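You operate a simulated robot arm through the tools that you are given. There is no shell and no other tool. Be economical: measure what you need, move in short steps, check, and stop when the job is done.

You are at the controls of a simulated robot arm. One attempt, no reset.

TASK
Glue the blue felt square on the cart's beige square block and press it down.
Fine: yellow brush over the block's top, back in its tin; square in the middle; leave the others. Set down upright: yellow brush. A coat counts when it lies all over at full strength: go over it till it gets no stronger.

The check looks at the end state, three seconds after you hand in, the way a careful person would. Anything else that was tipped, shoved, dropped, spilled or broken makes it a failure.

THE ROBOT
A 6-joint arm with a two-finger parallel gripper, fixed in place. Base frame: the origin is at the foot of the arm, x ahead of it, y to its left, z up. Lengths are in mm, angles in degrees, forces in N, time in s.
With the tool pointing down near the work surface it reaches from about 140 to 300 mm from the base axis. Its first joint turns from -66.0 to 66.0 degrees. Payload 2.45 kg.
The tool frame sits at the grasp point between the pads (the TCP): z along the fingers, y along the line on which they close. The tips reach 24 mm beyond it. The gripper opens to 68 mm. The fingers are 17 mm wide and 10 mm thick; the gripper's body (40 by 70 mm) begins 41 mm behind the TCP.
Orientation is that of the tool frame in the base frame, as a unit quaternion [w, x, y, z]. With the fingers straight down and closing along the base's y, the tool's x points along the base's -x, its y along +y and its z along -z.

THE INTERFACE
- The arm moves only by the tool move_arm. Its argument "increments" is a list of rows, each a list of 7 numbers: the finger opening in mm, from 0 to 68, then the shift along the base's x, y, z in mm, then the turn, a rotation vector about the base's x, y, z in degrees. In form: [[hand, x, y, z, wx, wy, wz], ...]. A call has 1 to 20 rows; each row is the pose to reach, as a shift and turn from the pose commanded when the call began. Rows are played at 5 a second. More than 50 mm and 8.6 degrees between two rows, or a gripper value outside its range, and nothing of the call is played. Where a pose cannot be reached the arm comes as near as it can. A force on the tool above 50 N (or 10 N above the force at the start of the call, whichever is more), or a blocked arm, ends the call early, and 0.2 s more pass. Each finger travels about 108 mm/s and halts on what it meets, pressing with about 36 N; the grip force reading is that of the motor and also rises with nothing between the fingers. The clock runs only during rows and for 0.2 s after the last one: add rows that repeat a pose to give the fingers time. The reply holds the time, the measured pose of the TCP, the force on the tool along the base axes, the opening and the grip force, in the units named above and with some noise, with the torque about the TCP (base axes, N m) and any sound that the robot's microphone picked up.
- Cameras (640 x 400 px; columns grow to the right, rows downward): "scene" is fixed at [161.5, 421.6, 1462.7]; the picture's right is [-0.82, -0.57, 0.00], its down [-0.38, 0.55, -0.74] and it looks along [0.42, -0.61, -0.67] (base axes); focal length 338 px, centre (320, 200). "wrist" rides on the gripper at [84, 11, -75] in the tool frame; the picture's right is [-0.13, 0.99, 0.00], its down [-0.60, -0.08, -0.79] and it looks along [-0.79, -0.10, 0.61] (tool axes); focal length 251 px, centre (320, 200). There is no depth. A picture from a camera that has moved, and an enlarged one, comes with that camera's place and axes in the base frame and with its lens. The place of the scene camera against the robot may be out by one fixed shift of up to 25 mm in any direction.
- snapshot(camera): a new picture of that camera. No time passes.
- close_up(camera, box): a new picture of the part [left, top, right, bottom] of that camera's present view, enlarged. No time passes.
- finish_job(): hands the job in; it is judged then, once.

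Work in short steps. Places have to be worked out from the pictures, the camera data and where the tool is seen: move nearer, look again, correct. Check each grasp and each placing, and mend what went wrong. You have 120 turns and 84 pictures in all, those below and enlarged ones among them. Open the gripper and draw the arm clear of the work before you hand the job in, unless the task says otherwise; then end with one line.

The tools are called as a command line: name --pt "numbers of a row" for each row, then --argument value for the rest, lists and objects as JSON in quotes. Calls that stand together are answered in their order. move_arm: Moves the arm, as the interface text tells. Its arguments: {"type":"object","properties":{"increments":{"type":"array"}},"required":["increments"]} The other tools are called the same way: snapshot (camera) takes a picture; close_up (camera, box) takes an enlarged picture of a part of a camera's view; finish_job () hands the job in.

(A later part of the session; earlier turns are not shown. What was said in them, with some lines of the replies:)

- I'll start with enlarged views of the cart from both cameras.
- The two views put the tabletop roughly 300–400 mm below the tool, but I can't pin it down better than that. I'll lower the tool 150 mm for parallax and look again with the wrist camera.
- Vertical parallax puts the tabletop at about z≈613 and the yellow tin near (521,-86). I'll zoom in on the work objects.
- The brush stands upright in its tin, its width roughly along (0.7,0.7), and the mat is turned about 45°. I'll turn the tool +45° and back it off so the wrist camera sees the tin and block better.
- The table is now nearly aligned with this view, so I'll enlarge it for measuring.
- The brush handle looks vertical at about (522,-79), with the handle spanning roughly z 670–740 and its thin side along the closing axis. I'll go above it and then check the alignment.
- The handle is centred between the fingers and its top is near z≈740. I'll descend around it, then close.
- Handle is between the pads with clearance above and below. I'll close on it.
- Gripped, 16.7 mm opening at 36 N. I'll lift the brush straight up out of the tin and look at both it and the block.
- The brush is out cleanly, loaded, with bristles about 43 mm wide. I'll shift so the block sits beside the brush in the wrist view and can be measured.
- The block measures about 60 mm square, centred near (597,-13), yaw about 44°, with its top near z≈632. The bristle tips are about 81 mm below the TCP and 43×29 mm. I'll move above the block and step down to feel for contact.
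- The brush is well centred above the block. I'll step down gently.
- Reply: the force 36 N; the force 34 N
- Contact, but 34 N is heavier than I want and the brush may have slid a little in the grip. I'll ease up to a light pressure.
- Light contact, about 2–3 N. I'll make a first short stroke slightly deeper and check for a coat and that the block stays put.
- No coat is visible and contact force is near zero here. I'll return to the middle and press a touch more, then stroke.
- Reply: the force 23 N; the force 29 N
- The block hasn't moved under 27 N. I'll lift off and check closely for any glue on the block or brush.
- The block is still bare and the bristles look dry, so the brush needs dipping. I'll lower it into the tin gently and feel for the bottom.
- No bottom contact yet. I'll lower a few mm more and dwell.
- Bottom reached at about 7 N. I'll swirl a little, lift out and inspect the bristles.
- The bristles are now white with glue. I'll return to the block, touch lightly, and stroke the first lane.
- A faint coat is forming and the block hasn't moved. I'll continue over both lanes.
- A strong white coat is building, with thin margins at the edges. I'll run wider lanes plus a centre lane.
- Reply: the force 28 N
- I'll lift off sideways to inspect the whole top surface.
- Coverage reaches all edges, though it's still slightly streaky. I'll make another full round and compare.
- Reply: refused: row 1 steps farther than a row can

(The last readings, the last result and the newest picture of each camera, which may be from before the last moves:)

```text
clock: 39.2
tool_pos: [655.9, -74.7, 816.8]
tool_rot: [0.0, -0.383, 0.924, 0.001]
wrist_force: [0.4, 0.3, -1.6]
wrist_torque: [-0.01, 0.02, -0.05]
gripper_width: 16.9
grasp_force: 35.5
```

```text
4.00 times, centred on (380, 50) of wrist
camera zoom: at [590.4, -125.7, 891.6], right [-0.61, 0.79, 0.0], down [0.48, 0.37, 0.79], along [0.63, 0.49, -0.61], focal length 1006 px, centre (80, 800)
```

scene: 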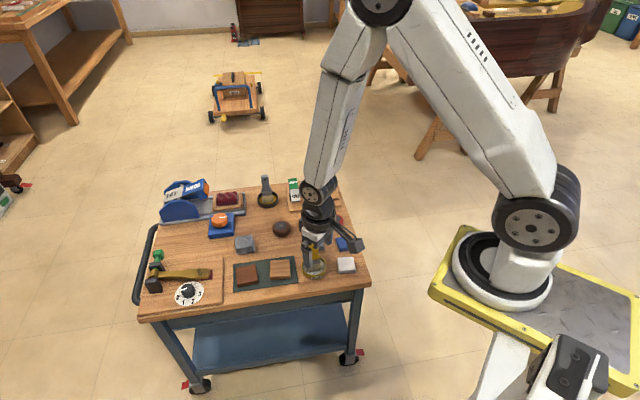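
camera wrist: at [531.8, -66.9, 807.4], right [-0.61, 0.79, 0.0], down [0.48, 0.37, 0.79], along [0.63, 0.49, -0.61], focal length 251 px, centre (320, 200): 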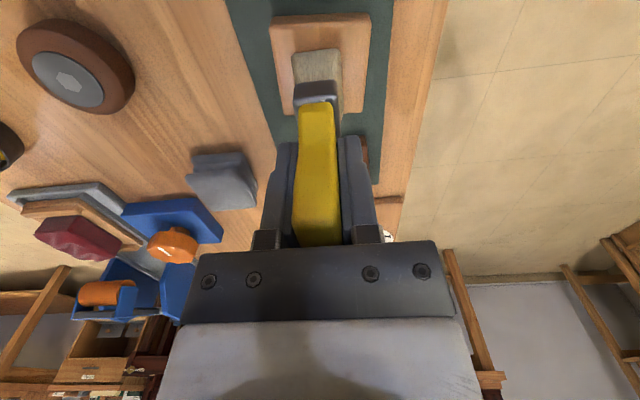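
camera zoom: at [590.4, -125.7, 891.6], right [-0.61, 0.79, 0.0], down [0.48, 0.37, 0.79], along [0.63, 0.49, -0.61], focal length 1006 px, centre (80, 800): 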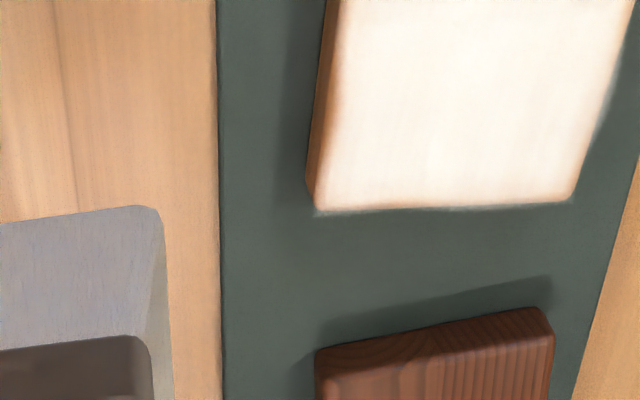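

The first call was refused for too long a step and the second only moved in the air, harmless. I'll redo the round with proper steps.

move_arm --pt "5 -30 30 0 0 0 0" --pt "5 -59 59 -20 0 0 0" --pt "5 -59 59 -60 0 0 0" --pt "5 -59 59 -90 0 0 0" --pt "5 -59 59 -100 0 0 0" --pt "5 -68.2 49.8 -100 0 0 0" --pt "5 -77.4 59 -100 0 0 0" --pt "5 -86.6 68.2 -100 0 0 0" --pt "5 -77.4 77.4 -100 0 0 0" --pt "5 -68.2 86.6 -100 0 0 0" --pt "5 -59 77.4 -100 0 0 0" --pt "5 -49.8 68.2 -100 0 0 0" --pt "5 -40.6 59 -100 0 0 0" --pt "5 -32.8 51.2 -100 0 0 0" --pt "5 -42 42 -100 0 0 0" --pt "5 -51.2 32.8 -100 0 0 0" --pt "5 -59.7 41.3 -100 0 0 0" --pt "5 -68.2 49.8 -100 0 0 0" --pt "5 -77.4 59 -100 0 0 0" --pt "5 -59 59 -100 0 0 0"

move_arm --pt "5 -9 9 0 0 0 0" --pt "5 -18.4 18.4 0 0 0 0" --pt "5 -9.2 27.6 0 0 0 0" --pt "5 0 18.4 0 0 0 0" --pt "5 9.2 9.2 0 0 0 0" --pt "5 18.4 0 0 0 0 0" --pt "5 26.2 -7.8 0 0 0 0" --pt "5 17 -17 0 0 0 0" --pt "5 7.8 -26.2 0 0 0 0" --pt "5 17 -17 0 0 0 0" --pt "5 17 -17 15 0 0 0" --pt "5 30 -30 50 0 0 0" --pt "5 42 -42 50 0 0 0" --pt "5 42 -42 50 0 0 0"

close_up --camera "scene" --box '[250, 245, 310, 283]'

close_up --camera "wrist" --box '[300, 0, 460, 100]'

```text
clock: 43.4
tool_pos: [595.2, -13.1, 718.2]
tool_rot: [-0.001, -0.383, 0.924, 0.002]
wrist_force: [-12.2, -0.5, 34.0]
wrist_torque: [0.02, 0.71, 0.03]
gripper_width: 16.8
grasp_force: 35.4
```

```text
clock: 46.4
tool_pos: [640.1, -55.4, 767.0]
tool_rot: [0.0, -0.382, 0.924, 0.001]
wrist_force: [-1.3, -0.3, -1.2]
wrist_torque: [-0.01, -0.01, 0.0]
gripper_width: 16.5
grasp_force: 35.3
```

```text
10.53 times, centred on (280, 264) of scene
camera zoom: at [161.6, 421.6, 1462.7], right [-0.82, -0.57, 0.0], down [-0.38, 0.55, -0.74], along [0.42, -0.61, -0.67], focal length 3560 px, centre (741, -474)
```

zoom: 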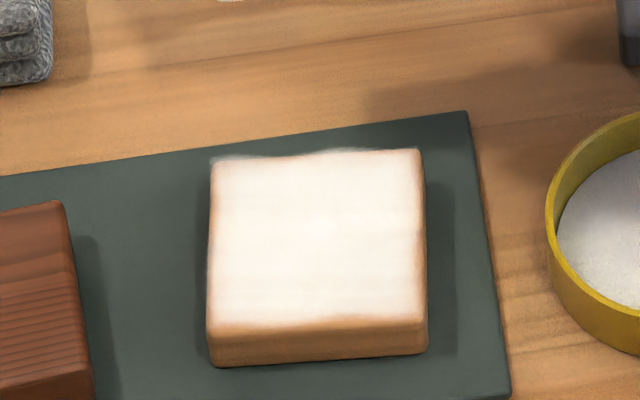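

```text
4.00 times, centred on (380, 50) of wrist
camera zoom: at [573.0, -107.4, 841.8], right [-0.61, 0.79, 0.0], down [0.48, 0.37, 0.79], along [0.63, 0.49, -0.61], focal length 1006 px, centre (80, 800)
```

zoom: 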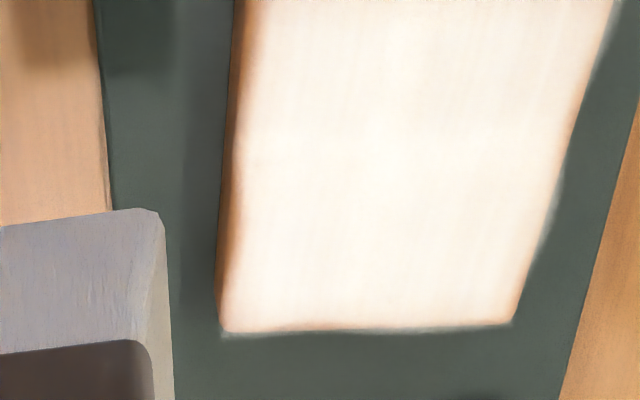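

The coat looks unchanged in strength, but the brush may have run low. I'll re-dip once and do a confirming round.

move_arm --pt "5 -40 -8 5 0 0 0" --pt "5 -80 -16 5 0 0 0" --pt "5 -117 -24 5 0 0 0" --pt "5 -117 -24 5 0 0 0" --pt "5 -117 -24 -25 0 0 0" --pt "5 -117 -24 -50 0 0 0" --pt "5 -117 -24 -63 0 0 0" --pt "5 -117 -24 -65 0 0 0" --pt "5 -117 -24 -65 0 0 0"

move_arm --pt "5 2 2 0 0 0 0" --pt "5 -2 -2 0 0 0 0" --pt "5 0 0 0 0 0 0" --pt "5 0 0 15 0 0 0" --pt "5 0 0 40 0 0 0" --pt "5 0 0 73.5 0 0 0" --pt "5 0 0 73.5 0 0 0"

close_up --camera "scene" --box '[230, 220, 330, 282]'

```text
clock: 48.4
tool_pos: [522.6, -79.6, 703.9]
tool_rot: [0.001, -0.383, 0.924, 0.0]
wrist_force: [-0.9, 0.6, -0.1]
wrist_torque: [0.01, 0.02, -0.04]
gripper_width: 16.7
grasp_force: 35.9
```

```text
clock: 50.0
tool_pos: [523.3, -79.5, 775.2]
tool_rot: [0.001, -0.384, 0.923, 0.001]
wrist_force: [-0.3, -0.2, -1.1]
wrist_torque: [0.01, 0.03, -0.01]
gripper_width: 16.5
grasp_force: 35.4
```

```text
6.40 times, centred on (280, 251) of scene
camera zoom: at [161.6, 421.6, 1462.7], right [-0.82, -0.57, 0.0], down [-0.38, 0.55, -0.74], along [0.42, -0.61, -0.67], focal length 2164 px, centre (576, -126)
```

zoom: 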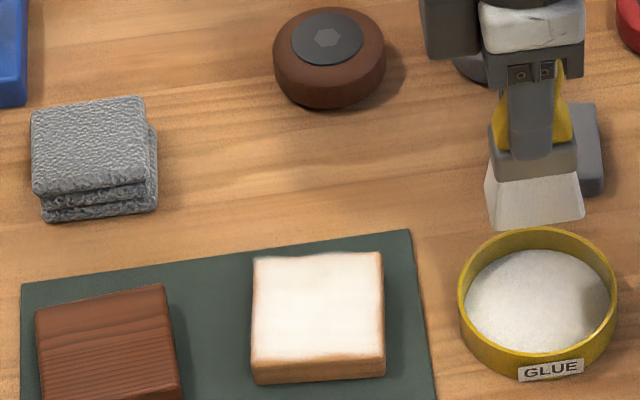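

Re-dipped; now the confirming round.

move_arm --pt "5 34 30 0 0 0 0" --pt "5 68 60 0 0 0 0" --pt "5 75 66 -30 0 0 0" --pt "5 75 66 -50 0 0 0" --pt "5 75 66 -58 0 0 0" --pt "5 65.8 56.8 -58 0 0 0" --pt "5 56.6 66 -58 0 0 0" --pt "5 46.7 74.5 -58 0 0 0" --pt "5 56.6 84.4 -58 0 0 0" --pt "5 65.8 94.3 -58 0 0 0" --pt "5 75 84.4 -58 0 0 0" --pt "5 84.2 75.2 -58 0 0 0" --pt "5 93.4 66 -58 0 0 0" --pt "5 101.2 58.2 -58 0 0 0" --pt "5 92 49 -58 0 0 0" --pt "5 82.8 39.8 -58 0 0 0" --pt "5 74.3 48.3 -58 0 0 0" --pt "5 65.8 56.8 -58 0 0 0" --pt "5 56.6 66 -58 0 0 0" --pt "5 75 66 -58 0 0 0"

move_arm --pt "5 -9 9 0 0 0 0" --pt "5 -18.4 18.4 0 0 0 0" --pt "5 -9.2 27.6 0 0 0 0" --pt "5 0 18.4 0 0 0 0" --pt "5 9.2 9.2 0 0 0 0" --pt "5 18.4 0 0 0 0 0" --pt "5 26.2 -7.8 0 0 0 0" --pt "5 17 -17 0 0 0 0" --pt "5 7.8 -26.2 0 0 0 0" --pt "5 17 -17 0 0 0 0" --pt "5 17 -17 15 0 0 0" --pt "5 30 -30 50 0 0 0" --pt "5 42 -42 50 0 0 0" --pt "5 42 -42 50 0 0 0"

close_up --camera "scene" --box '[250, 245, 310, 283]'

snapshot --camera "wrist"

```text
clock: 54.2
tool_pos: [596.9, -12.6, 718.7]
tool_rot: [0.002, -0.383, 0.924, 0.001]
wrist_force: [0.4, 0.4, -0.1]
wrist_torque: [-0.02, -0.02, -0.02]
gripper_width: 16.9
grasp_force: 35.7
```

```text
clock: 57.2
tool_pos: [638.9, -56.6, 770.2]
tool_rot: [0.001, -0.383, 0.924, 0.002]
wrist_force: [0.2, -0.2, -1.0]
wrist_torque: [-0.04, -0.01, 0.05]
gripper_width: 16.7
grasp_force: 35.6
```

```text
10.53 times, centred on (280, 264) of scene
camera zoom: at [161.6, 421.6, 1462.7], right [-0.82, -0.57, 0.0], down [-0.38, 0.55, -0.74], along [0.42, -0.61, -0.67], focal length 3560 px, centre (741, -474)
```

zoom: 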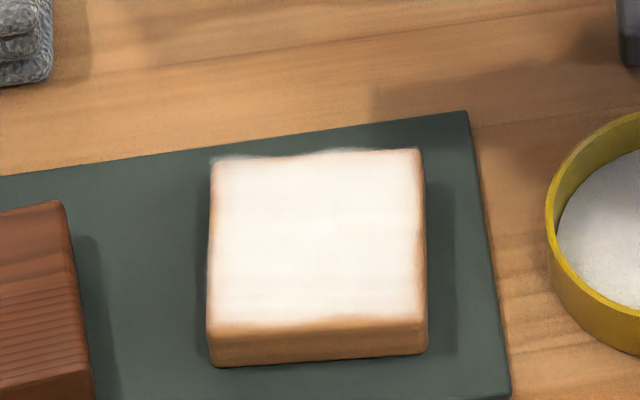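

```text
41 pictures are left
camera wrist: at [572.6, -108.5, 845.2], right [-0.61, 0.79, 0.0], down [0.48, 0.37, 0.79], along [0.63, 0.49, -0.61], focal length 251 px, centre (320, 200)
```

wrist: 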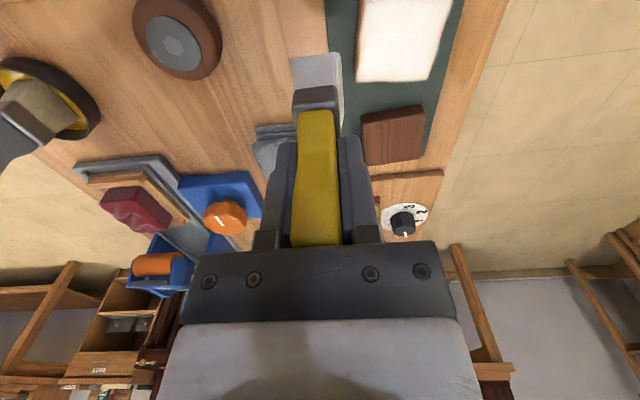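

That round had almost no contact force, as the brush has slid up slightly. I'll repeat one round about 1.2 mm lower with the freshly loaded brush.

move_arm --pt "5 -21 21 0 0 0 0" --pt "5 -42 42 -10 0 0 0" --pt "5 -42 42 -40 0 0 0" --pt "5 -42 42 -51.2 0 0 0" --pt "5 -51.2 32.8 -51.2 0 0 0" --pt "5 -60.4 42 -51.2 0 0 0" --pt "5 -70.3 50.5 -51.2 0 0 0" --pt "5 -60.4 60.4 -51.2 0 0 0" --pt "5 -51.2 70.3 -51.2 0 0 0" --pt "5 -42 60.4 -51.2 0 0 0" --pt "5 -32.8 51.2 -51.2 0 0 0" --pt "5 -23.6 42 -51.2 0 0 0" --pt "5 -15.8 34.2 -51.2 0 0 0" --pt "5 -25 25 -51.2 0 0 0" --pt "5 -34.2 15.8 -51.2 0 0 0" --pt "5 -42.7 24.3 -51.2 0 0 0" --pt "5 -51.2 32.8 -51.2 0 0 0" --pt "5 -60.4 42 -51.2 0 0 0" --pt "5 -42 42 -51.2 0 0 0"

move_arm --pt "5 -9 9 0 0 0 0" --pt "5 -18.4 18.4 0 0 0 0" --pt "5 -9.2 27.6 0 0 0 0" --pt "5 0 18.4 0 0 0 0" --pt "5 9.2 9.2 0 0 0 0" --pt "5 18.4 0 0 0 0 0" --pt "5 26.2 -7.8 0 0 0 0" --pt "5 17 -17 0 0 0 0" --pt "5 7.8 -26.2 0 0 0 0" --pt "5 17 -17 0 0 0 0" --pt "5 17 -17 15 0 0 0" --pt "5 30 -30 50 0 0 0" --pt "5 42 -42 50 0 0 0" --pt "5 42 -42 50 0 0 0"

close_up --camera "scene" --box '[250, 245, 310, 283]'

```text
clock: 61.2
tool_pos: [595.9, -14.1, 717.6]
tool_rot: [0.001, -0.383, 0.924, 0.001]
wrist_force: [-8.9, 1.0, 23.5]
wrist_torque: [0.11, 0.52, 0.03]
gripper_width: 16.6
grasp_force: 35.3
```

```text
clock: 64.2
tool_pos: [639.4, -56.3, 768.2]
tool_rot: [0.0, -0.383, 0.924, 0.001]
wrist_force: [-0.6, -0.9, -0.6]
wrist_torque: [0.01, -0.02, 0.03]
gripper_width: 16.8
grasp_force: 35.5
```

```text
10.53 times, centred on (280, 264) of scene
camera zoom: at [161.6, 421.6, 1462.7], right [-0.82, -0.57, 0.0], down [-0.38, 0.55, -0.74], along [0.42, -0.61, -0.67], focal length 3560 px, centre (741, -474)
```

zoom: 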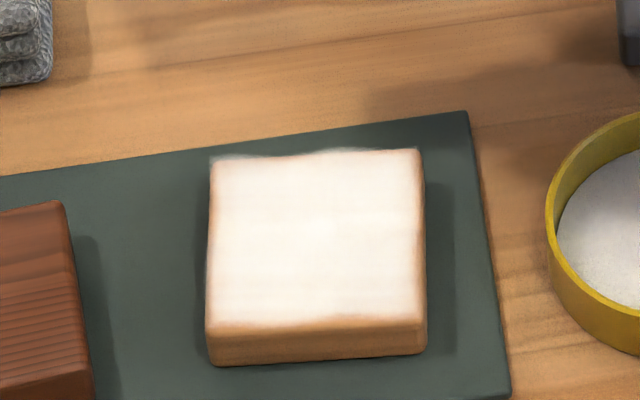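

The coat gets no stronger, so it's complete. I'll return the brush to its tin and feel for the bottom before releasing.

move_arm --pt "5 -40 -8 8 0 0 0" --pt "5 -80 -16 8 0 0 0" --pt "5 -117 -24 8 0 0 0" --pt "5 -117 -24 8 0 0 0" --pt "5 -117 -24 -25 0 0 0" --pt "5 -117 -24 -50 0 0 0" --pt "5 -117 -24 -62 0 0 0" --pt "5 -117 -24 -64.8 0 0 0" --pt "5 -117 -24 -64.8 0 0 0"

move_arm --pt "5 0 0 -0.8 0 0 0" --pt "5 0 0 -1.2 0 0 0" --pt "5 0 0 -1.2 0 0 0" --pt "5 0 0 -1.2 0 0 0"

```text
clock: 66.2
tool_pos: [522.5, -81.5, 701.8]
tool_rot: [0.002, -0.383, 0.924, 0.001]
wrist_force: [-3.0, -0.9, 7.4]
wrist_torque: [-0.02, 0.09, 0.05]
gripper_width: 16.9
grasp_force: 35.8
```

```text
clock: 67.2
tool_pos: [522.9, -81.2, 701.2]
tool_rot: [0.001, -0.383, 0.924, 0.002]
wrist_force: [-8.1, -6.0, 28.8]
wrist_torque: [-0.28, 0.37, 0.02]
gripper_width: 16.6
grasp_force: 35.5
```

Bottom contact found. I'll ease up 1 mm to near-zero load, then release slowly.

move_arm --pt "5 0 0 1 0 0 0" --pt "5 0 0 1 0 0 0" --pt "5 0 0 1 0 0 0"

move_arm --pt "19 0 0 0 0 0 0" --pt "22 0 0 0 0 0 0" --pt "30 0 0 0 0 0 0" --pt "45 0 0 0 0 0 0" --pt "60 0 0 0 0 0 0" --pt "60 0 0 0 0 0 0"

snapshot --camera "wrist"

close_up --camera "scene" --box '[260, 220, 360, 282]'

```text
clock: 68.0
tool_pos: [523.3, -79.3, 701.7]
tool_rot: [0.002, -0.383, 0.924, 0.001]
wrist_force: [1.3, -0.7, 2.9]
wrist_torque: [0.06, -0.22, -0.04]
gripper_width: 16.9
grasp_force: 34.9
```

```text
clock: 69.4
tool_pos: [522.5, -79.9, 701.6]
tool_rot: [0.0, -0.382, 0.924, 0.001]
wrist_force: [0.5, -0.5, 0.8]
wrist_torque: [0.02, 0.01, 0.0]
gripper_width: 59.9
grasp_force: 0.0
```

```text
39 pictures are left
camera wrist: at [456.1, -132.2, 777.0], right [-0.61, 0.79, 0.0], down [0.48, 0.37, 0.79], along [0.63, 0.49, -0.61], focal length 251 px, centre (320, 200)
```

wrist: 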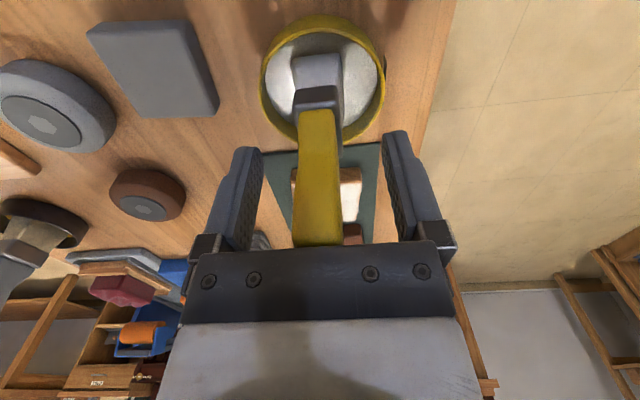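

```text
6.40 times, centred on (310, 251) of scene
camera zoom: at [161.5, 421.6, 1462.7], right [-0.82, -0.57, 0.0], down [-0.38, 0.55, -0.74], along [0.42, -0.61, -0.67], focal length 2164 px, centre (384, -126)
```

zoom: 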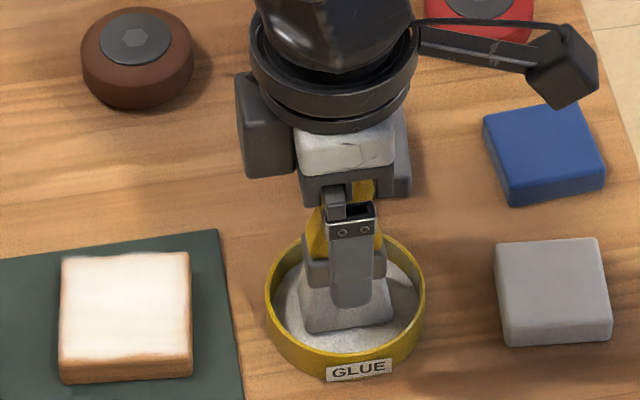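

The brush stands upright in the tin. I'll rise straight clear, then move to view the blue felt.

move_arm --pt "60 0 0 20 0 0 0" --pt "60 0 0 50 0 0 0" --pt "60 0 0 90 0 0 0" --pt "60 0 0 130 0 0 0" --pt "68 -15 -45 140 0 0 0" --pt "68 -30 -90 140 0 0 0" --pt "68 -42 -130 140 0 0 0" --pt "68 -52 -165 140 0 0 0" --pt "68 -52 -165 140 0 0 0" --pt "68 -52 -165 140 0 0 0"

snapshot --camera "wrist"

close_up --camera "wrist" --box '[220, 0, 420, 125]'

```text
clock: 71.6
tool_pos: [469.4, -245.7, 842.1]
tool_rot: [0.001, -0.382, 0.924, 0.002]
wrist_force: [0.1, 0.2, 0.6]
wrist_torque: [0.01, -0.02, 0.0]
gripper_width: 68.0
grasp_force: 0.1
```

```text
37 pictures are left
camera wrist: at [402.6, -297.1, 917.2], right [-0.61, 0.79, 0.0], down [0.48, 0.37, 0.79], along [0.63, 0.49, -0.61], focal length 251 px, centre (320, 200)
```

wrist: 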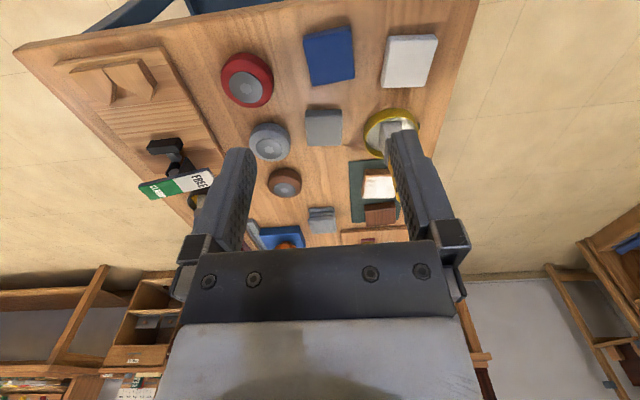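

```text
3.20 times, centred on (320, 62) of wrist
camera zoom: at [402.6, -297.1, 917.2], right [-0.61, 0.79, 0.0], down [0.48, 0.37, 0.79], along [0.63, 0.49, -0.61], focal length 805 px, centre (320, 640)
```

zoom: 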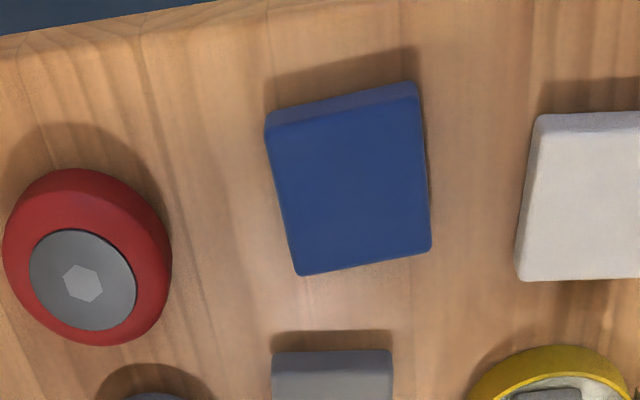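

Blue felt: 48.5 mm square, centre about (496,-210), yaw about 50°, top near z≈629. I'll turn +5° and go above it.

move_arm --pt "68 12 17 -20 0 0 2.5" --pt "68 25.6 35.4 -50 0 0 5" --pt "68 25.6 35.4 -90 0 0 5" --pt "68 25.6 35.4 -130 0 0 5" --pt "68 25.6 35.4 -160 0 0 5" --pt "68 25.6 35.4 -160 0 0 5" --pt "68 25.6 35.4 -160 0 0 5"

snapshot --camera "wrist"

close_up --camera "scene" --box '[290, 200, 390, 262]'

```text
clock: 73.2
tool_pos: [495.8, -209.9, 683.0]
tool_rot: [0.001, -0.423, 0.906, 0.001]
wrist_force: [0.2, -0.7, 0.5]
wrist_torque: [-0.01, -0.01, 0.01]
gripper_width: 68.1
grasp_force: 0.0
```

```text
35 pictures are left
camera wrist: at [434.2, -267.7, 758.0], right [-0.68, 0.74, 0.0], down [0.45, 0.41, 0.79], along [0.58, 0.54, -0.61], focal length 251 px, centre (320, 200)
```

wrist: 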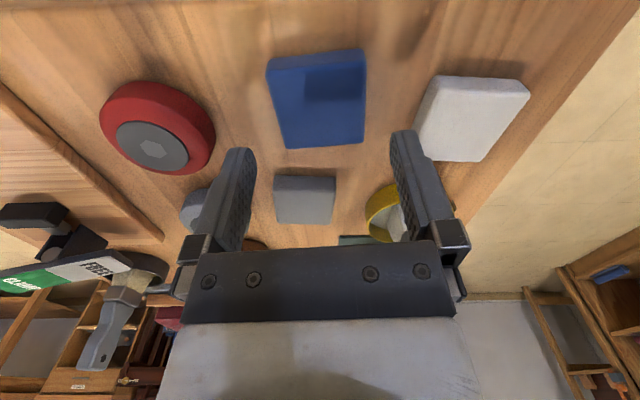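

```text
6.40 times, centred on (340, 231) of scene
camera zoom: at [161.5, 421.6, 1462.7], right [-0.82, -0.57, 0.0], down [-0.38, 0.55, -0.74], along [0.42, -0.61, -0.67], focal length 2164 px, centre (192, 2)
```

zoom: 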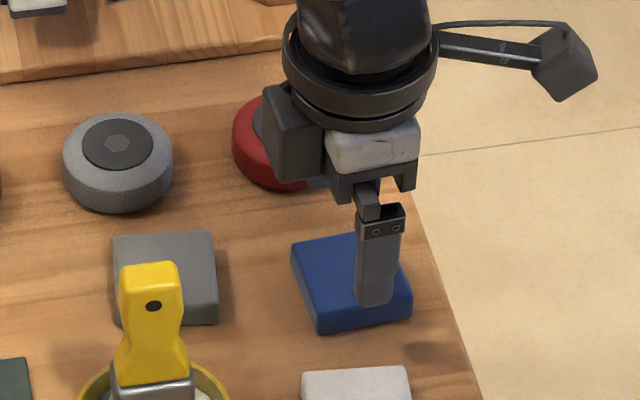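

The felt centre is about (494.5,-211), yaw about 49°, so alignment is good. I'll descend so the tips sit near z≈620 beside the felt, then close.

move_arm --pt "68 -1.2 -0.8 -15 0 0 0" --pt "68 -1.2 -0.8 -28 0 0 0" --pt "68 -1.2 -0.8 -37 0 0 0" --pt "68 -1.2 -0.8 -37 0 0 0"

snapshot --camera "wrist"

close_up --camera "scene" --box '[310, 220, 374, 260]'

```text
clock: 74.2
tool_pos: [493.9, -212.0, 646.3]
tool_rot: [0.001, -0.423, 0.906, 0.0]
wrist_force: [-0.2, 0.1, 0.8]
wrist_torque: [0.01, -0.01, 0.01]
gripper_width: 68.0
grasp_force: 0.1
```

```text
33 pictures are left
camera wrist: at [433.0, -268.2, 720.7], right [-0.68, 0.74, 0.0], down [0.45, 0.41, 0.79], along [0.58, 0.54, -0.61], focal length 251 px, centre (320, 200)
```

wrist: 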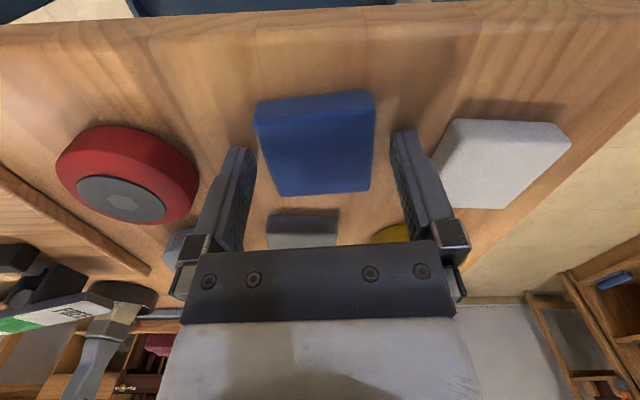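

```text
10.00 times, centred on (342, 240) of scene
camera zoom: at [161.5, 421.6, 1462.7], right [-0.82, -0.57, 0.0], down [-0.38, 0.55, -0.74], along [0.42, -0.61, -0.67], focal length 3382 px, centre (100, -200)
```

zoom: 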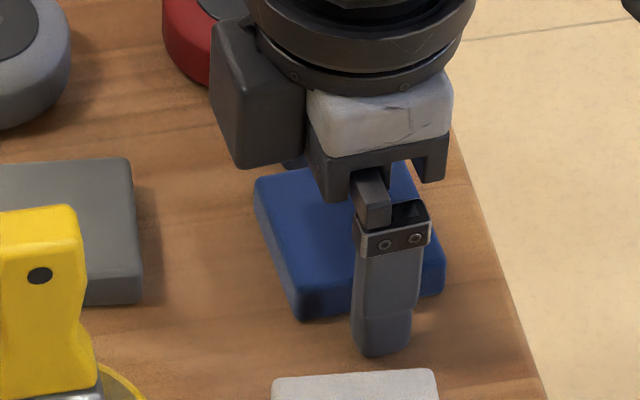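

The fingers straddle the felt evenly. I'll lower 2 mm more and close gently.

move_arm --pt "66 1 1 -2 0 0 0" --pt "58 1 1 -2 0 0 0" --pt "53 1 1 -2 0 0 0" --pt "49 1 1 -2 0 0 0" --pt "45 1 1 -2 0 0 0" --pt "40 1 1 -2 0 0 0" --pt "40 1 1 -2 0 0 0"

snapshot --camera "wrist"

```text
clock: 75.8
tool_pos: [496.5, -209.8, 644.1]
tool_rot: [0.001, -0.423, 0.906, 0.0]
wrist_force: [0.1, 1.8, 11.2]
wrist_torque: [0.05, 0.12, -0.02]
gripper_width: 48.3
grasp_force: 36.5
```

```text
31 pictures are left
camera wrist: at [434.2, -267.3, 718.9], right [-0.68, 0.74, 0.0], down [0.45, 0.41, 0.79], along [0.58, 0.54, -0.61], focal length 251 px, centre (320, 200)
```

wrist: 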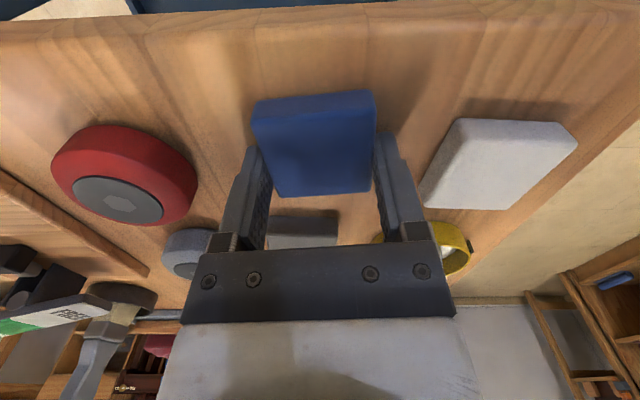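

The tips touched the tabletop (about 11 N, so it's at z≈620). They'd foul the glue when placing, so I'll release and regrip with the tips about 5 mm above the felt's underside.

move_arm --pt "52 0 0 1.5 0 0 0" --pt "56 0 0 3 0 0 0" --pt "56 0 0 6.5 0 0 0" --pt "52 0 0 6.5 0 0 0" --pt "46 0 0 6.5 0 0 0" --pt "40 0 0 6.5 0 0 0" --pt "40 0 0 6.5 0 0 0"

close_up --camera "wrist" --box '[220, 70, 420, 195]'

close_up --camera "scene" --box '[310, 220, 374, 260]'

```text
clock: 77.4
tool_pos: [496.0, -209.6, 649.6]
tool_rot: [0.001, -0.423, 0.906, 0.0]
wrist_force: [1.0, 0.0, -0.1]
wrist_torque: [0.02, 0.0, -0.01]
gripper_width: 48.4
grasp_force: 36.0
```

```text
3.20 times, centred on (320, 132) of wrist
camera zoom: at [434.3, -267.4, 725.0], right [-0.68, 0.74, 0.0], down [0.45, 0.41, 0.79], along [0.58, 0.54, -0.61], focal length 805 px, centre (320, 416)
```

zoom: 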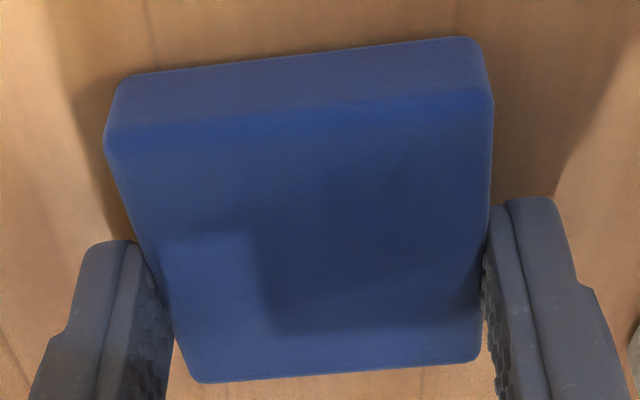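

```text
10.00 times, centred on (342, 240) of scene
camera zoom: at [161.5, 421.6, 1462.7], right [-0.82, -0.57, 0.0], down [-0.38, 0.55, -0.74], along [0.42, -0.61, -0.67], focal length 3382 px, centre (100, -200)
```

zoom: 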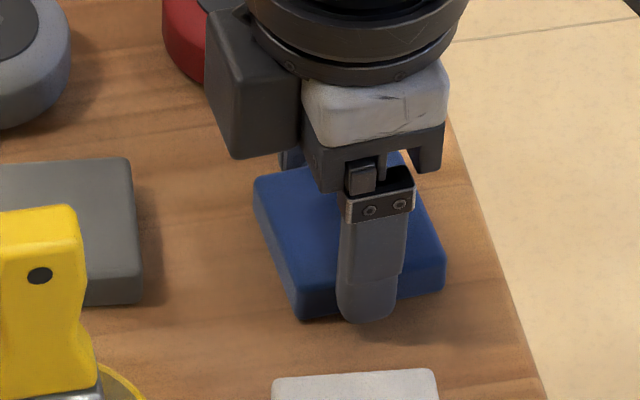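

Gripped at 48.4 mm with the felt centred on the tool. I'll lift high, go around the brush, and stop beside the block to measure it against the felt.

move_arm --pt "40 0 0 10 0 0 0" --pt "40 0 0 50 0 0 0" --pt "40 0 0 95 0 0 0" --pt "40 0 0 140 0 0 0" --pt "40 0 0 170 0 0 0" --pt "40 36 34 170 0 0 0" --pt "40 70 65 170 0 0 0" --pt "40 106 99 170 0 0 0" --pt "40 140 131 170 0 0 0" --pt "40 148 138 140 0 0 0" --pt "40 148 138 110 0 0 0" --pt "40 148 138 90 0 0 0" --pt "40 148 138 90 0 0 0" --pt "40 148 138 90 0 0 0"

snapshot --camera "wrist"

close_up --camera "wrist" --box '[250, 20, 490, 170]'

```text
clock: 80.4
tool_pos: [642.1, -72.9, 740.0]
tool_rot: [0.0, -0.423, 0.906, 0.001]
wrist_force: [-0.7, 0.3, -0.5]
wrist_torque: [-0.02, 0.01, -0.01]
gripper_width: 48.1
grasp_force: 35.8
```

```text
28 pictures are left
camera wrist: at [581.1, -129.7, 814.2], right [-0.68, 0.74, 0.0], down [0.45, 0.41, 0.79], along [0.58, 0.54, -0.61], focal length 251 px, centre (320, 200)
```

wrist: 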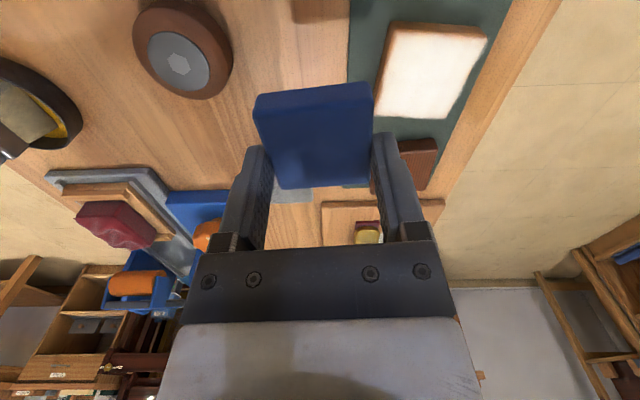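

```text
2.67 times, centred on (370, 95) of wrist
camera zoom: at [581.1, -129.7, 814.2], right [-0.68, 0.74, 0.0], down [0.45, 0.41, 0.79], along [0.58, 0.54, -0.61], focal length 670 px, centre (187, 480)
```

zoom: 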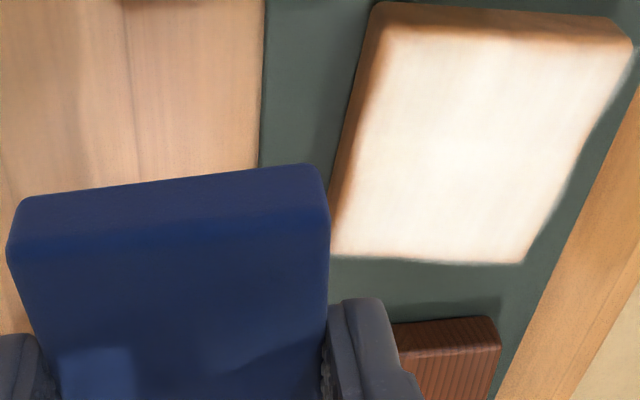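

Block: 59 mm square, centre about (598,-13), yaw about 40°. The felt in hand is at 50°, so it needs about -10° and a shift of (-43,+61). I'll hover about 15 mm above and check.

move_arm --pt "40 -14 20 0 0 0 -3" --pt "40 -28 40 0 0 0 -6" --pt "40 -43 61 0 0 0 -10" --pt "40 -43 61 0 0 0 -10" --pt "40 -43 61 -30 0 0 -10" --pt "40 -43 61 -54 0 0 -10" --pt "40 -43 61 -54 0 0 -10" --pt "40 -43 61 -54 0 0 -10"

close_up --camera "wrist" --box '[200, 40, 440, 190]'

close_up --camera "scene" --box '[250, 240, 314, 280]'

```text
clock: 82.2
tool_pos: [602.1, -11.3, 686.0]
tool_rot: [0.001, -0.342, 0.94, 0.0]
wrist_force: [-0.5, 1.2, 0.2]
wrist_torque: [-0.01, 0.0, 0.0]
gripper_width: 48.3
grasp_force: 36.0
```

```text
2.67 times, centred on (320, 115) of wrist
camera zoom: at [531.2, -56.7, 760.1], right [-0.54, 0.84, 0.0], down [0.51, 0.33, 0.79], along [0.67, 0.43, -0.61], focal length 670 px, centre (320, 427)
```

zoom: 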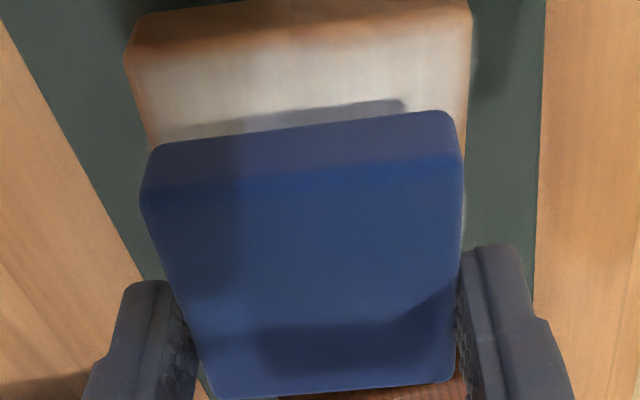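

```text
10.00 times, centred on (282, 260) of scene
camera zoom: at [161.5, 421.6, 1462.7], right [-0.82, -0.57, 0.0], down [-0.38, 0.55, -0.74], along [0.42, -0.61, -0.67], focal length 3382 px, centre (700, -400)
```

zoom: 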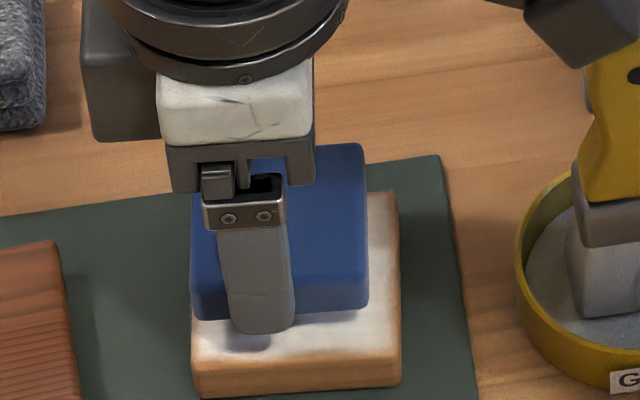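

The scene view suggests the felt sits about 3 mm too far to the left (+a), while the wrist view says it's nearly centred. I'll lower to a few mm above the block and compare the margins again.

move_arm --pt "40 -1 -1 -7 0 0 0" --pt "40 -1 -1 -13 0 0 0" --pt "40 -1 -1 -13 0 0 0"

close_up --camera "wrist" --box '[200, 40, 440, 190]'

close_up --camera "scene" --box '[250, 240, 314, 280]'

```text
clock: 83.0
tool_pos: [601.6, -11.7, 674.4]
tool_rot: [0.002, -0.342, 0.94, 0.0]
wrist_force: [0.8, 2.3, 6.8]
wrist_torque: [-0.59, 0.66, -0.1]
gripper_width: 48.4
grasp_force: 35.9
```

```text
2.67 times, centred on (320, 115) of wrist
camera zoom: at [530.8, -57.4, 748.6], right [-0.54, 0.84, 0.0], down [0.51, 0.33, 0.8], along [0.67, 0.43, -0.61], focal length 670 px, centre (320, 427)
```

zoom: 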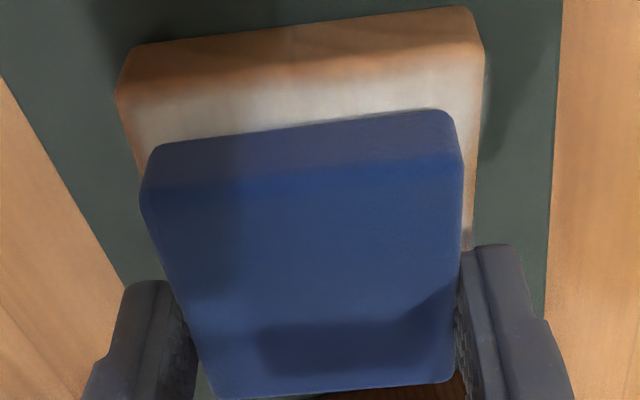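

```text
10.00 times, centred on (282, 260) of scene
camera zoom: at [161.4, 421.6, 1462.7], right [-0.82, -0.57, 0.0], down [-0.38, 0.55, -0.74], along [0.42, -0.61, -0.67], focal length 3382 px, centre (700, -400)
```

zoom: 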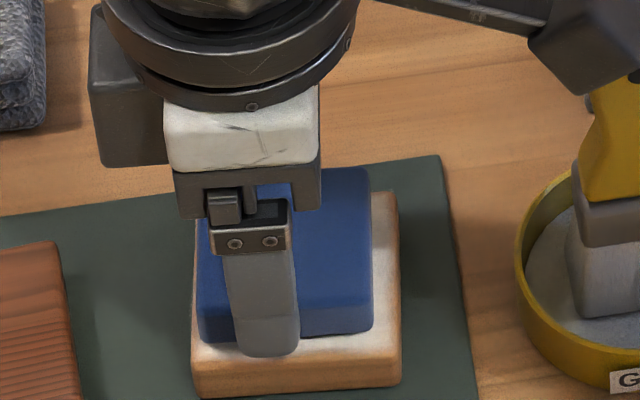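

Contact reached, and both views now agree the felt is 2–3.5 mm too far along +a; lateral is balanced. I'll lift slightly and shift back by about 2.8 mm.

move_arm --pt "40 0 0 4 0 0 0" --pt "40 -2.2 -1.8 5 0 0 0" --pt "40 -2.2 -1.8 5 0 0 0" --pt "40 -2.2 -1.8 3 0 0 0" --pt "40 -2.2 -1.8 3 0 0 0"

close_up --camera "wrist" --box '[200, 40, 440, 190]'

close_up --camera "scene" --box '[250, 240, 314, 280]'

```text
clock: 84.2
tool_pos: [598.3, -13.9, 675.4]
tool_rot: [0.001, -0.342, 0.94, 0.001]
wrist_force: [-0.6, 0.1, -0.2]
wrist_torque: [0.02, 0.0, 0.0]
gripper_width: 48.3
grasp_force: 36.1
```

```text
2.67 times, centred on (320, 115) of wrist
camera zoom: at [527.5, -58.9, 750.2], right [-0.54, 0.84, 0.0], down [0.51, 0.33, 0.79], along [0.67, 0.43, -0.61], focal length 670 px, centre (320, 427)
```

zoom: 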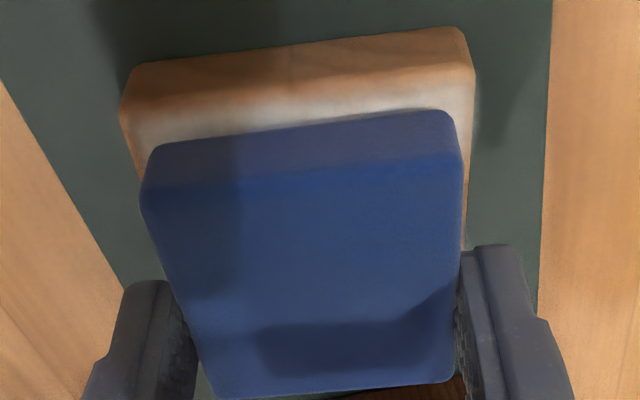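

```text
10.00 times, centred on (282, 260) of scene
camera zoom: at [161.5, 421.6, 1462.7], right [-0.82, -0.57, 0.0], down [-0.38, 0.55, -0.74], along [0.42, -0.61, -0.67], focal length 3382 px, centre (700, -400)
```

zoom: 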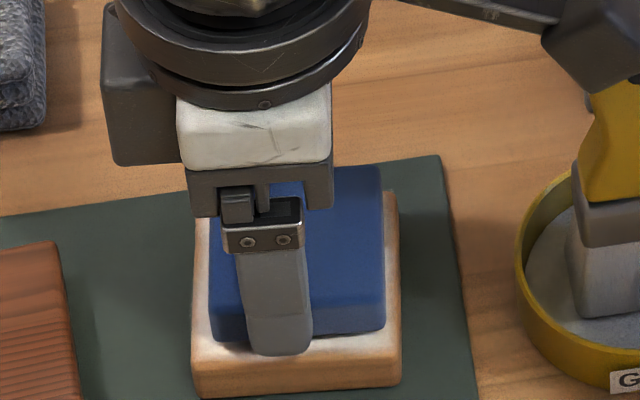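

The margins are now even in both views. I'll lower to contact, press lightly, and release.

move_arm --pt "40 0 0 -1.5 0 0 0" --pt "40 0 0 -3 0 0 0" --pt "40 0 0 -3 0 0 0"

move_arm --pt "50 0 0 0 0 0 0" --pt "54 0 0 1 0 0 0" --pt "60 0 0 1 0 0 0" --pt "60 0 0 1 0 0 0" --pt "62 0 0 15 0 0 0" --pt "62 0 0 40 0 0 0" --pt "62 0 0 40 0 0 0"

close_up --camera "scene" --box '[250, 240, 314, 280]'

close_up --camera "wrist" --box '[200, 0, 440, 150]'

```text
clock: 85.0
tool_pos: [599.4, -13.8, 674.2]
tool_rot: [0.001, -0.342, 0.94, 0.001]
wrist_force: [-1.0, 1.9, 31.9]
wrist_torque: [-1.96, 2.19, -0.22]
gripper_width: 48.3
grasp_force: 36.3
```

```text
clock: 86.6
tool_pos: [597.7, -13.8, 711.5]
tool_rot: [0.001, -0.342, 0.94, 0.001]
wrist_force: [-0.1, 0.0, 0.6]
wrist_torque: [0.0, 0.01, -0.03]
gripper_width: 62.0
grasp_force: 0.1
```

```text
10.00 times, centred on (282, 260) of scene
camera zoom: at [161.5, 421.6, 1462.7], right [-0.82, -0.57, 0.0], down [-0.38, 0.55, -0.74], along [0.42, -0.61, -0.67], focal length 3382 px, centre (700, -400)
```

zoom: 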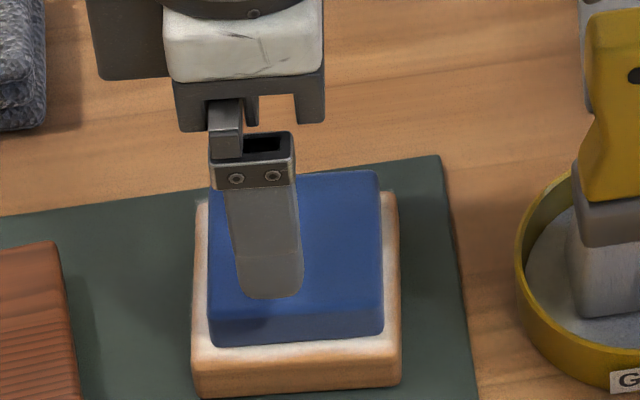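

```text
2.67 times, centred on (320, 75) of wrist
camera zoom: at [527.6, -59.4, 786.0], right [-0.54, 0.84, 0.0], down [0.51, 0.33, 0.79], along [0.67, 0.43, -0.61], focal length 670 px, centre (320, 533)
```

zoom: 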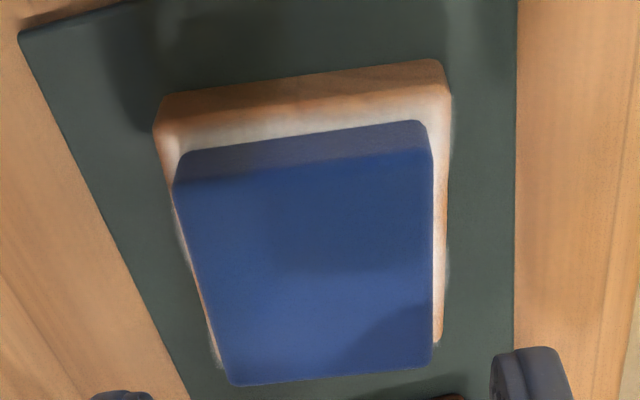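

The felt lies centred with even margins. I'll close the fingers and press down on its middle.

move_arm --pt "40 0 0 10 0 0 0" --pt "15 0 0 10 0 0 0" --pt "0 0 0 10 0 0 0" --pt "0 0 0 10 0 0 0" --pt "0 0 0 -10 0 0 0" --pt "0 0 0 -22 0 0 0" --pt "0 0 0 -28 0 0 0" --pt "0 0 0 -28 0 0 0"

move_arm --pt "0 0 0 -1.5 0 0 0" --pt "0 0 0 -3 0 0 0" --pt "0 0 0 -3 0 0 0"

```text
clock: 88.4
tool_pos: [598.5, -13.0, 684.6]
tool_rot: [0.0, -0.342, 0.94, 0.001]
wrist_force: [-0.2, -0.6, 0.3]
wrist_torque: [0.03, 0.02, -0.02]
gripper_width: 0.1
grasp_force: 23.4
```

```text
clock: 89.2
tool_pos: [598.8, -12.5, 683.4]
tool_rot: [0.002, -0.341, 0.94, 0.0]
wrist_force: [-4.2, -0.9, 14.8]
wrist_torque: [-0.03, 0.09, 0.02]
gripper_width: 0.1
grasp_force: 23.9
```

Contact on the felt top at about 15 N. I'll press firmly to about 40 N and hold.

move_arm --pt "0 0 0 -1 0 0 0" --pt "0 0 0 -2 0 0 0" --pt "0 0 0 -2 0 0 0" --pt "0 0 0 -2 0 0 0" --pt "0 0 0 -2 0 0 0" --pt "0 0 0 -2 0 0 0" --pt "0 0 0 -2 0 0 0" --pt "0 0 0 -2 0 0 0" --pt "0 0 0 -2 0 0 0" --pt "0 0 0 -2 0 0 0"

```text
clock: 91.4
tool_pos: [600.2, -12.7, 683.0]
tool_rot: [0.005, -0.342, 0.94, 0.0]
wrist_force: [-8.4, 2.7, 43.2]
wrist_torque: [0.06, 0.29, -0.05]
gripper_width: 0.0
grasp_force: 23.7
```

Pressed at 43 N for about 2 s. I'll lift off, draw clear, and check everything.

move_arm --pt "0 0 0 5 0 0 0" --pt "0 0 0 40 0 0 0" --pt "0 0 0 85 0 0 0" --pt "0 0 0 130 0 0 0" --pt "30 0 0 170 0 0 0" --pt "68 -30 30 200 0 0 0" --pt "68 -60 60 220 0 0 0" --pt "68 -95 90 240 0 0 0" --pt "68 -95 90 240 0 0 0" --pt "68 -95 90 240 0 0 0"

snapshot --camera "scene"

close_up --camera "scene" --box '[230, 220, 340, 288]'

```text
refused: row 6 steps farther than a row can; nothing moved
```

```text
18 pictures are left
```

scene: 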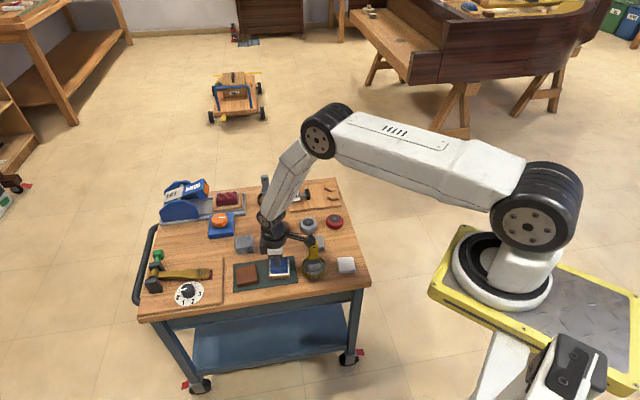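

```text
5.82 times, centred on (285, 254) of scene
camera zoom: at [160.5, 421.7, 1462.8], right [-0.82, -0.57, 0.0], down [-0.38, 0.55, -0.74], along [0.42, -0.61, -0.67], focal length 1968 px, centre (524, -114)
```

zoom: 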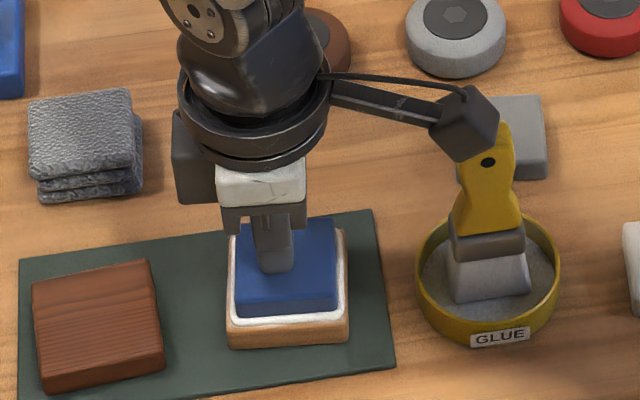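

A step was too long, so nothing moved. The wrist camera is close to the brush handle, so I'll go straight up first and then away.

move_arm --pt "0 0 0 5 0 0 0" --pt "0 0 0 40 0 0 0" --pt "0 0 0 80 0 0 0" --pt "0 0 0 120 0 0 0" --pt "30 0 0 160 0 0 0" --pt "68 0 0 195 0 0 0" --pt "68 -25 25 220 0 0 0" --pt "68 -55 50 240 0 0 0" --pt "68 -85 78 250 0 0 0" --pt "68 -115 100 260 0 0 0" --pt "68 -115 100 260 0 0 0"

close_up --camera "scene" --box '[130, 160, 380, 316]'

close_up --camera "scene" --box '[230, 220, 340, 288]'

```text
clock: 93.8
tool_pos: [482.9, 85.0, 940.4]
tool_rot: [0.002, -0.342, 0.94, 0.0]
wrist_force: [0.0, -0.9, -0.4]
wrist_torque: [-0.02, 0.0, 0.02]
gripper_width: 68.1
grasp_force: 0.0
```

```text
2.56 times, centred on (255, 238) of scene
camera zoom: at [161.5, 421.6, 1462.7], right [-0.82, -0.57, 0.0], down [-0.38, 0.55, -0.74], along [0.42, -0.61, -0.67], focal length 866 px, centre (486, 103)
```

zoom: 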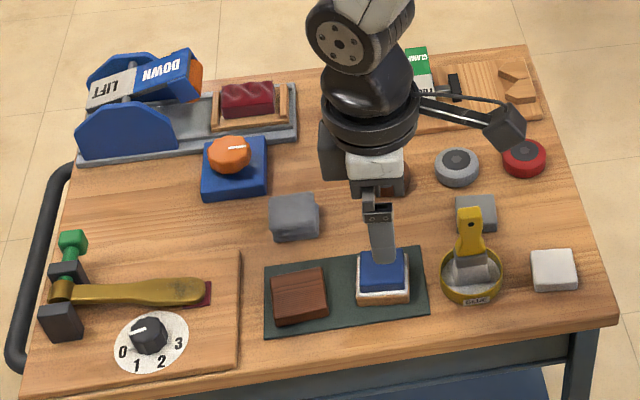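

```text
5.82 times, centred on (285, 254) of scene
camera zoom: at [161.5, 421.6, 1462.7], right [-0.82, -0.57, 0.0], down [-0.38, 0.55, -0.74], along [0.42, -0.61, -0.67], focal length 1968 px, centre (524, -114)
```

zoom: 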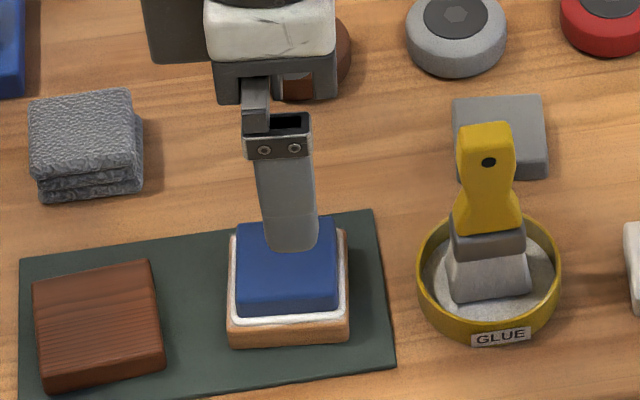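

All looks right: felt centred, brush upright, other items untouched. I'll draw the arm further back and take a last look.

move_arm --pt "68 -35 10 25 0 0 0" --pt "68 -70 20 50 0 0 0" --pt "68 -100 20 80 0 0 0" --pt "68 -100 20 80 0 0 0"

close_up --camera "scene" --box '[230, 220, 340, 288]'

snapshot --camera "wrist"

```text
clock: 94.8
tool_pos: [382.2, 107.9, 1018.1]
tool_rot: [0.0, -0.343, 0.939, 0.001]
wrist_force: [0.7, -0.1, 0.0]
wrist_torque: [-0.05, 0.0, 0.01]
gripper_width: 67.8
grasp_force: 0.1
```

```text
5.82 times, centred on (285, 254) of scene
camera zoom: at [161.5, 421.6, 1462.7], right [-0.82, -0.57, 0.0], down [-0.38, 0.55, -0.74], along [0.42, -0.61, -0.67], focal length 1968 px, centre (524, -114)
```

zoom: 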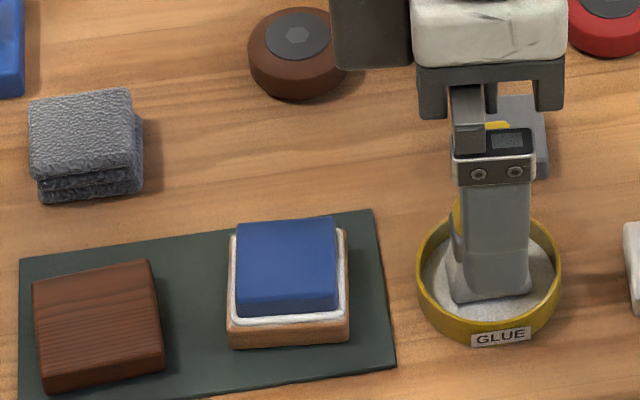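

```text
13 pictures are left
camera wrist: at [311.2, 61.2, 1093.1], right [-0.54, 0.84, 0.0], down [0.51, 0.33, 0.79], along [0.67, 0.43, -0.61], focal length 251 px, centre (320, 200)
```

wrist: 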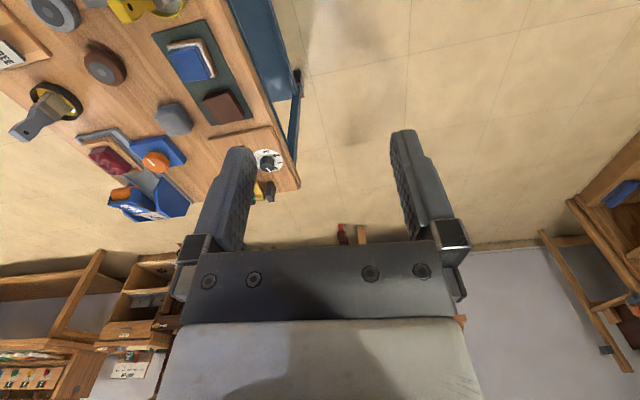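

The felt is centred and pressed, the brush is upright in its tin, and the arm is clear, so I'm handing in.

finish_job

```text
The job is handed in.
```

The blue felt square is glued in the middle of the beige block and pressed down at about 43 N, with the yellow brush upright in its tin and nothing else visibly disturbed.
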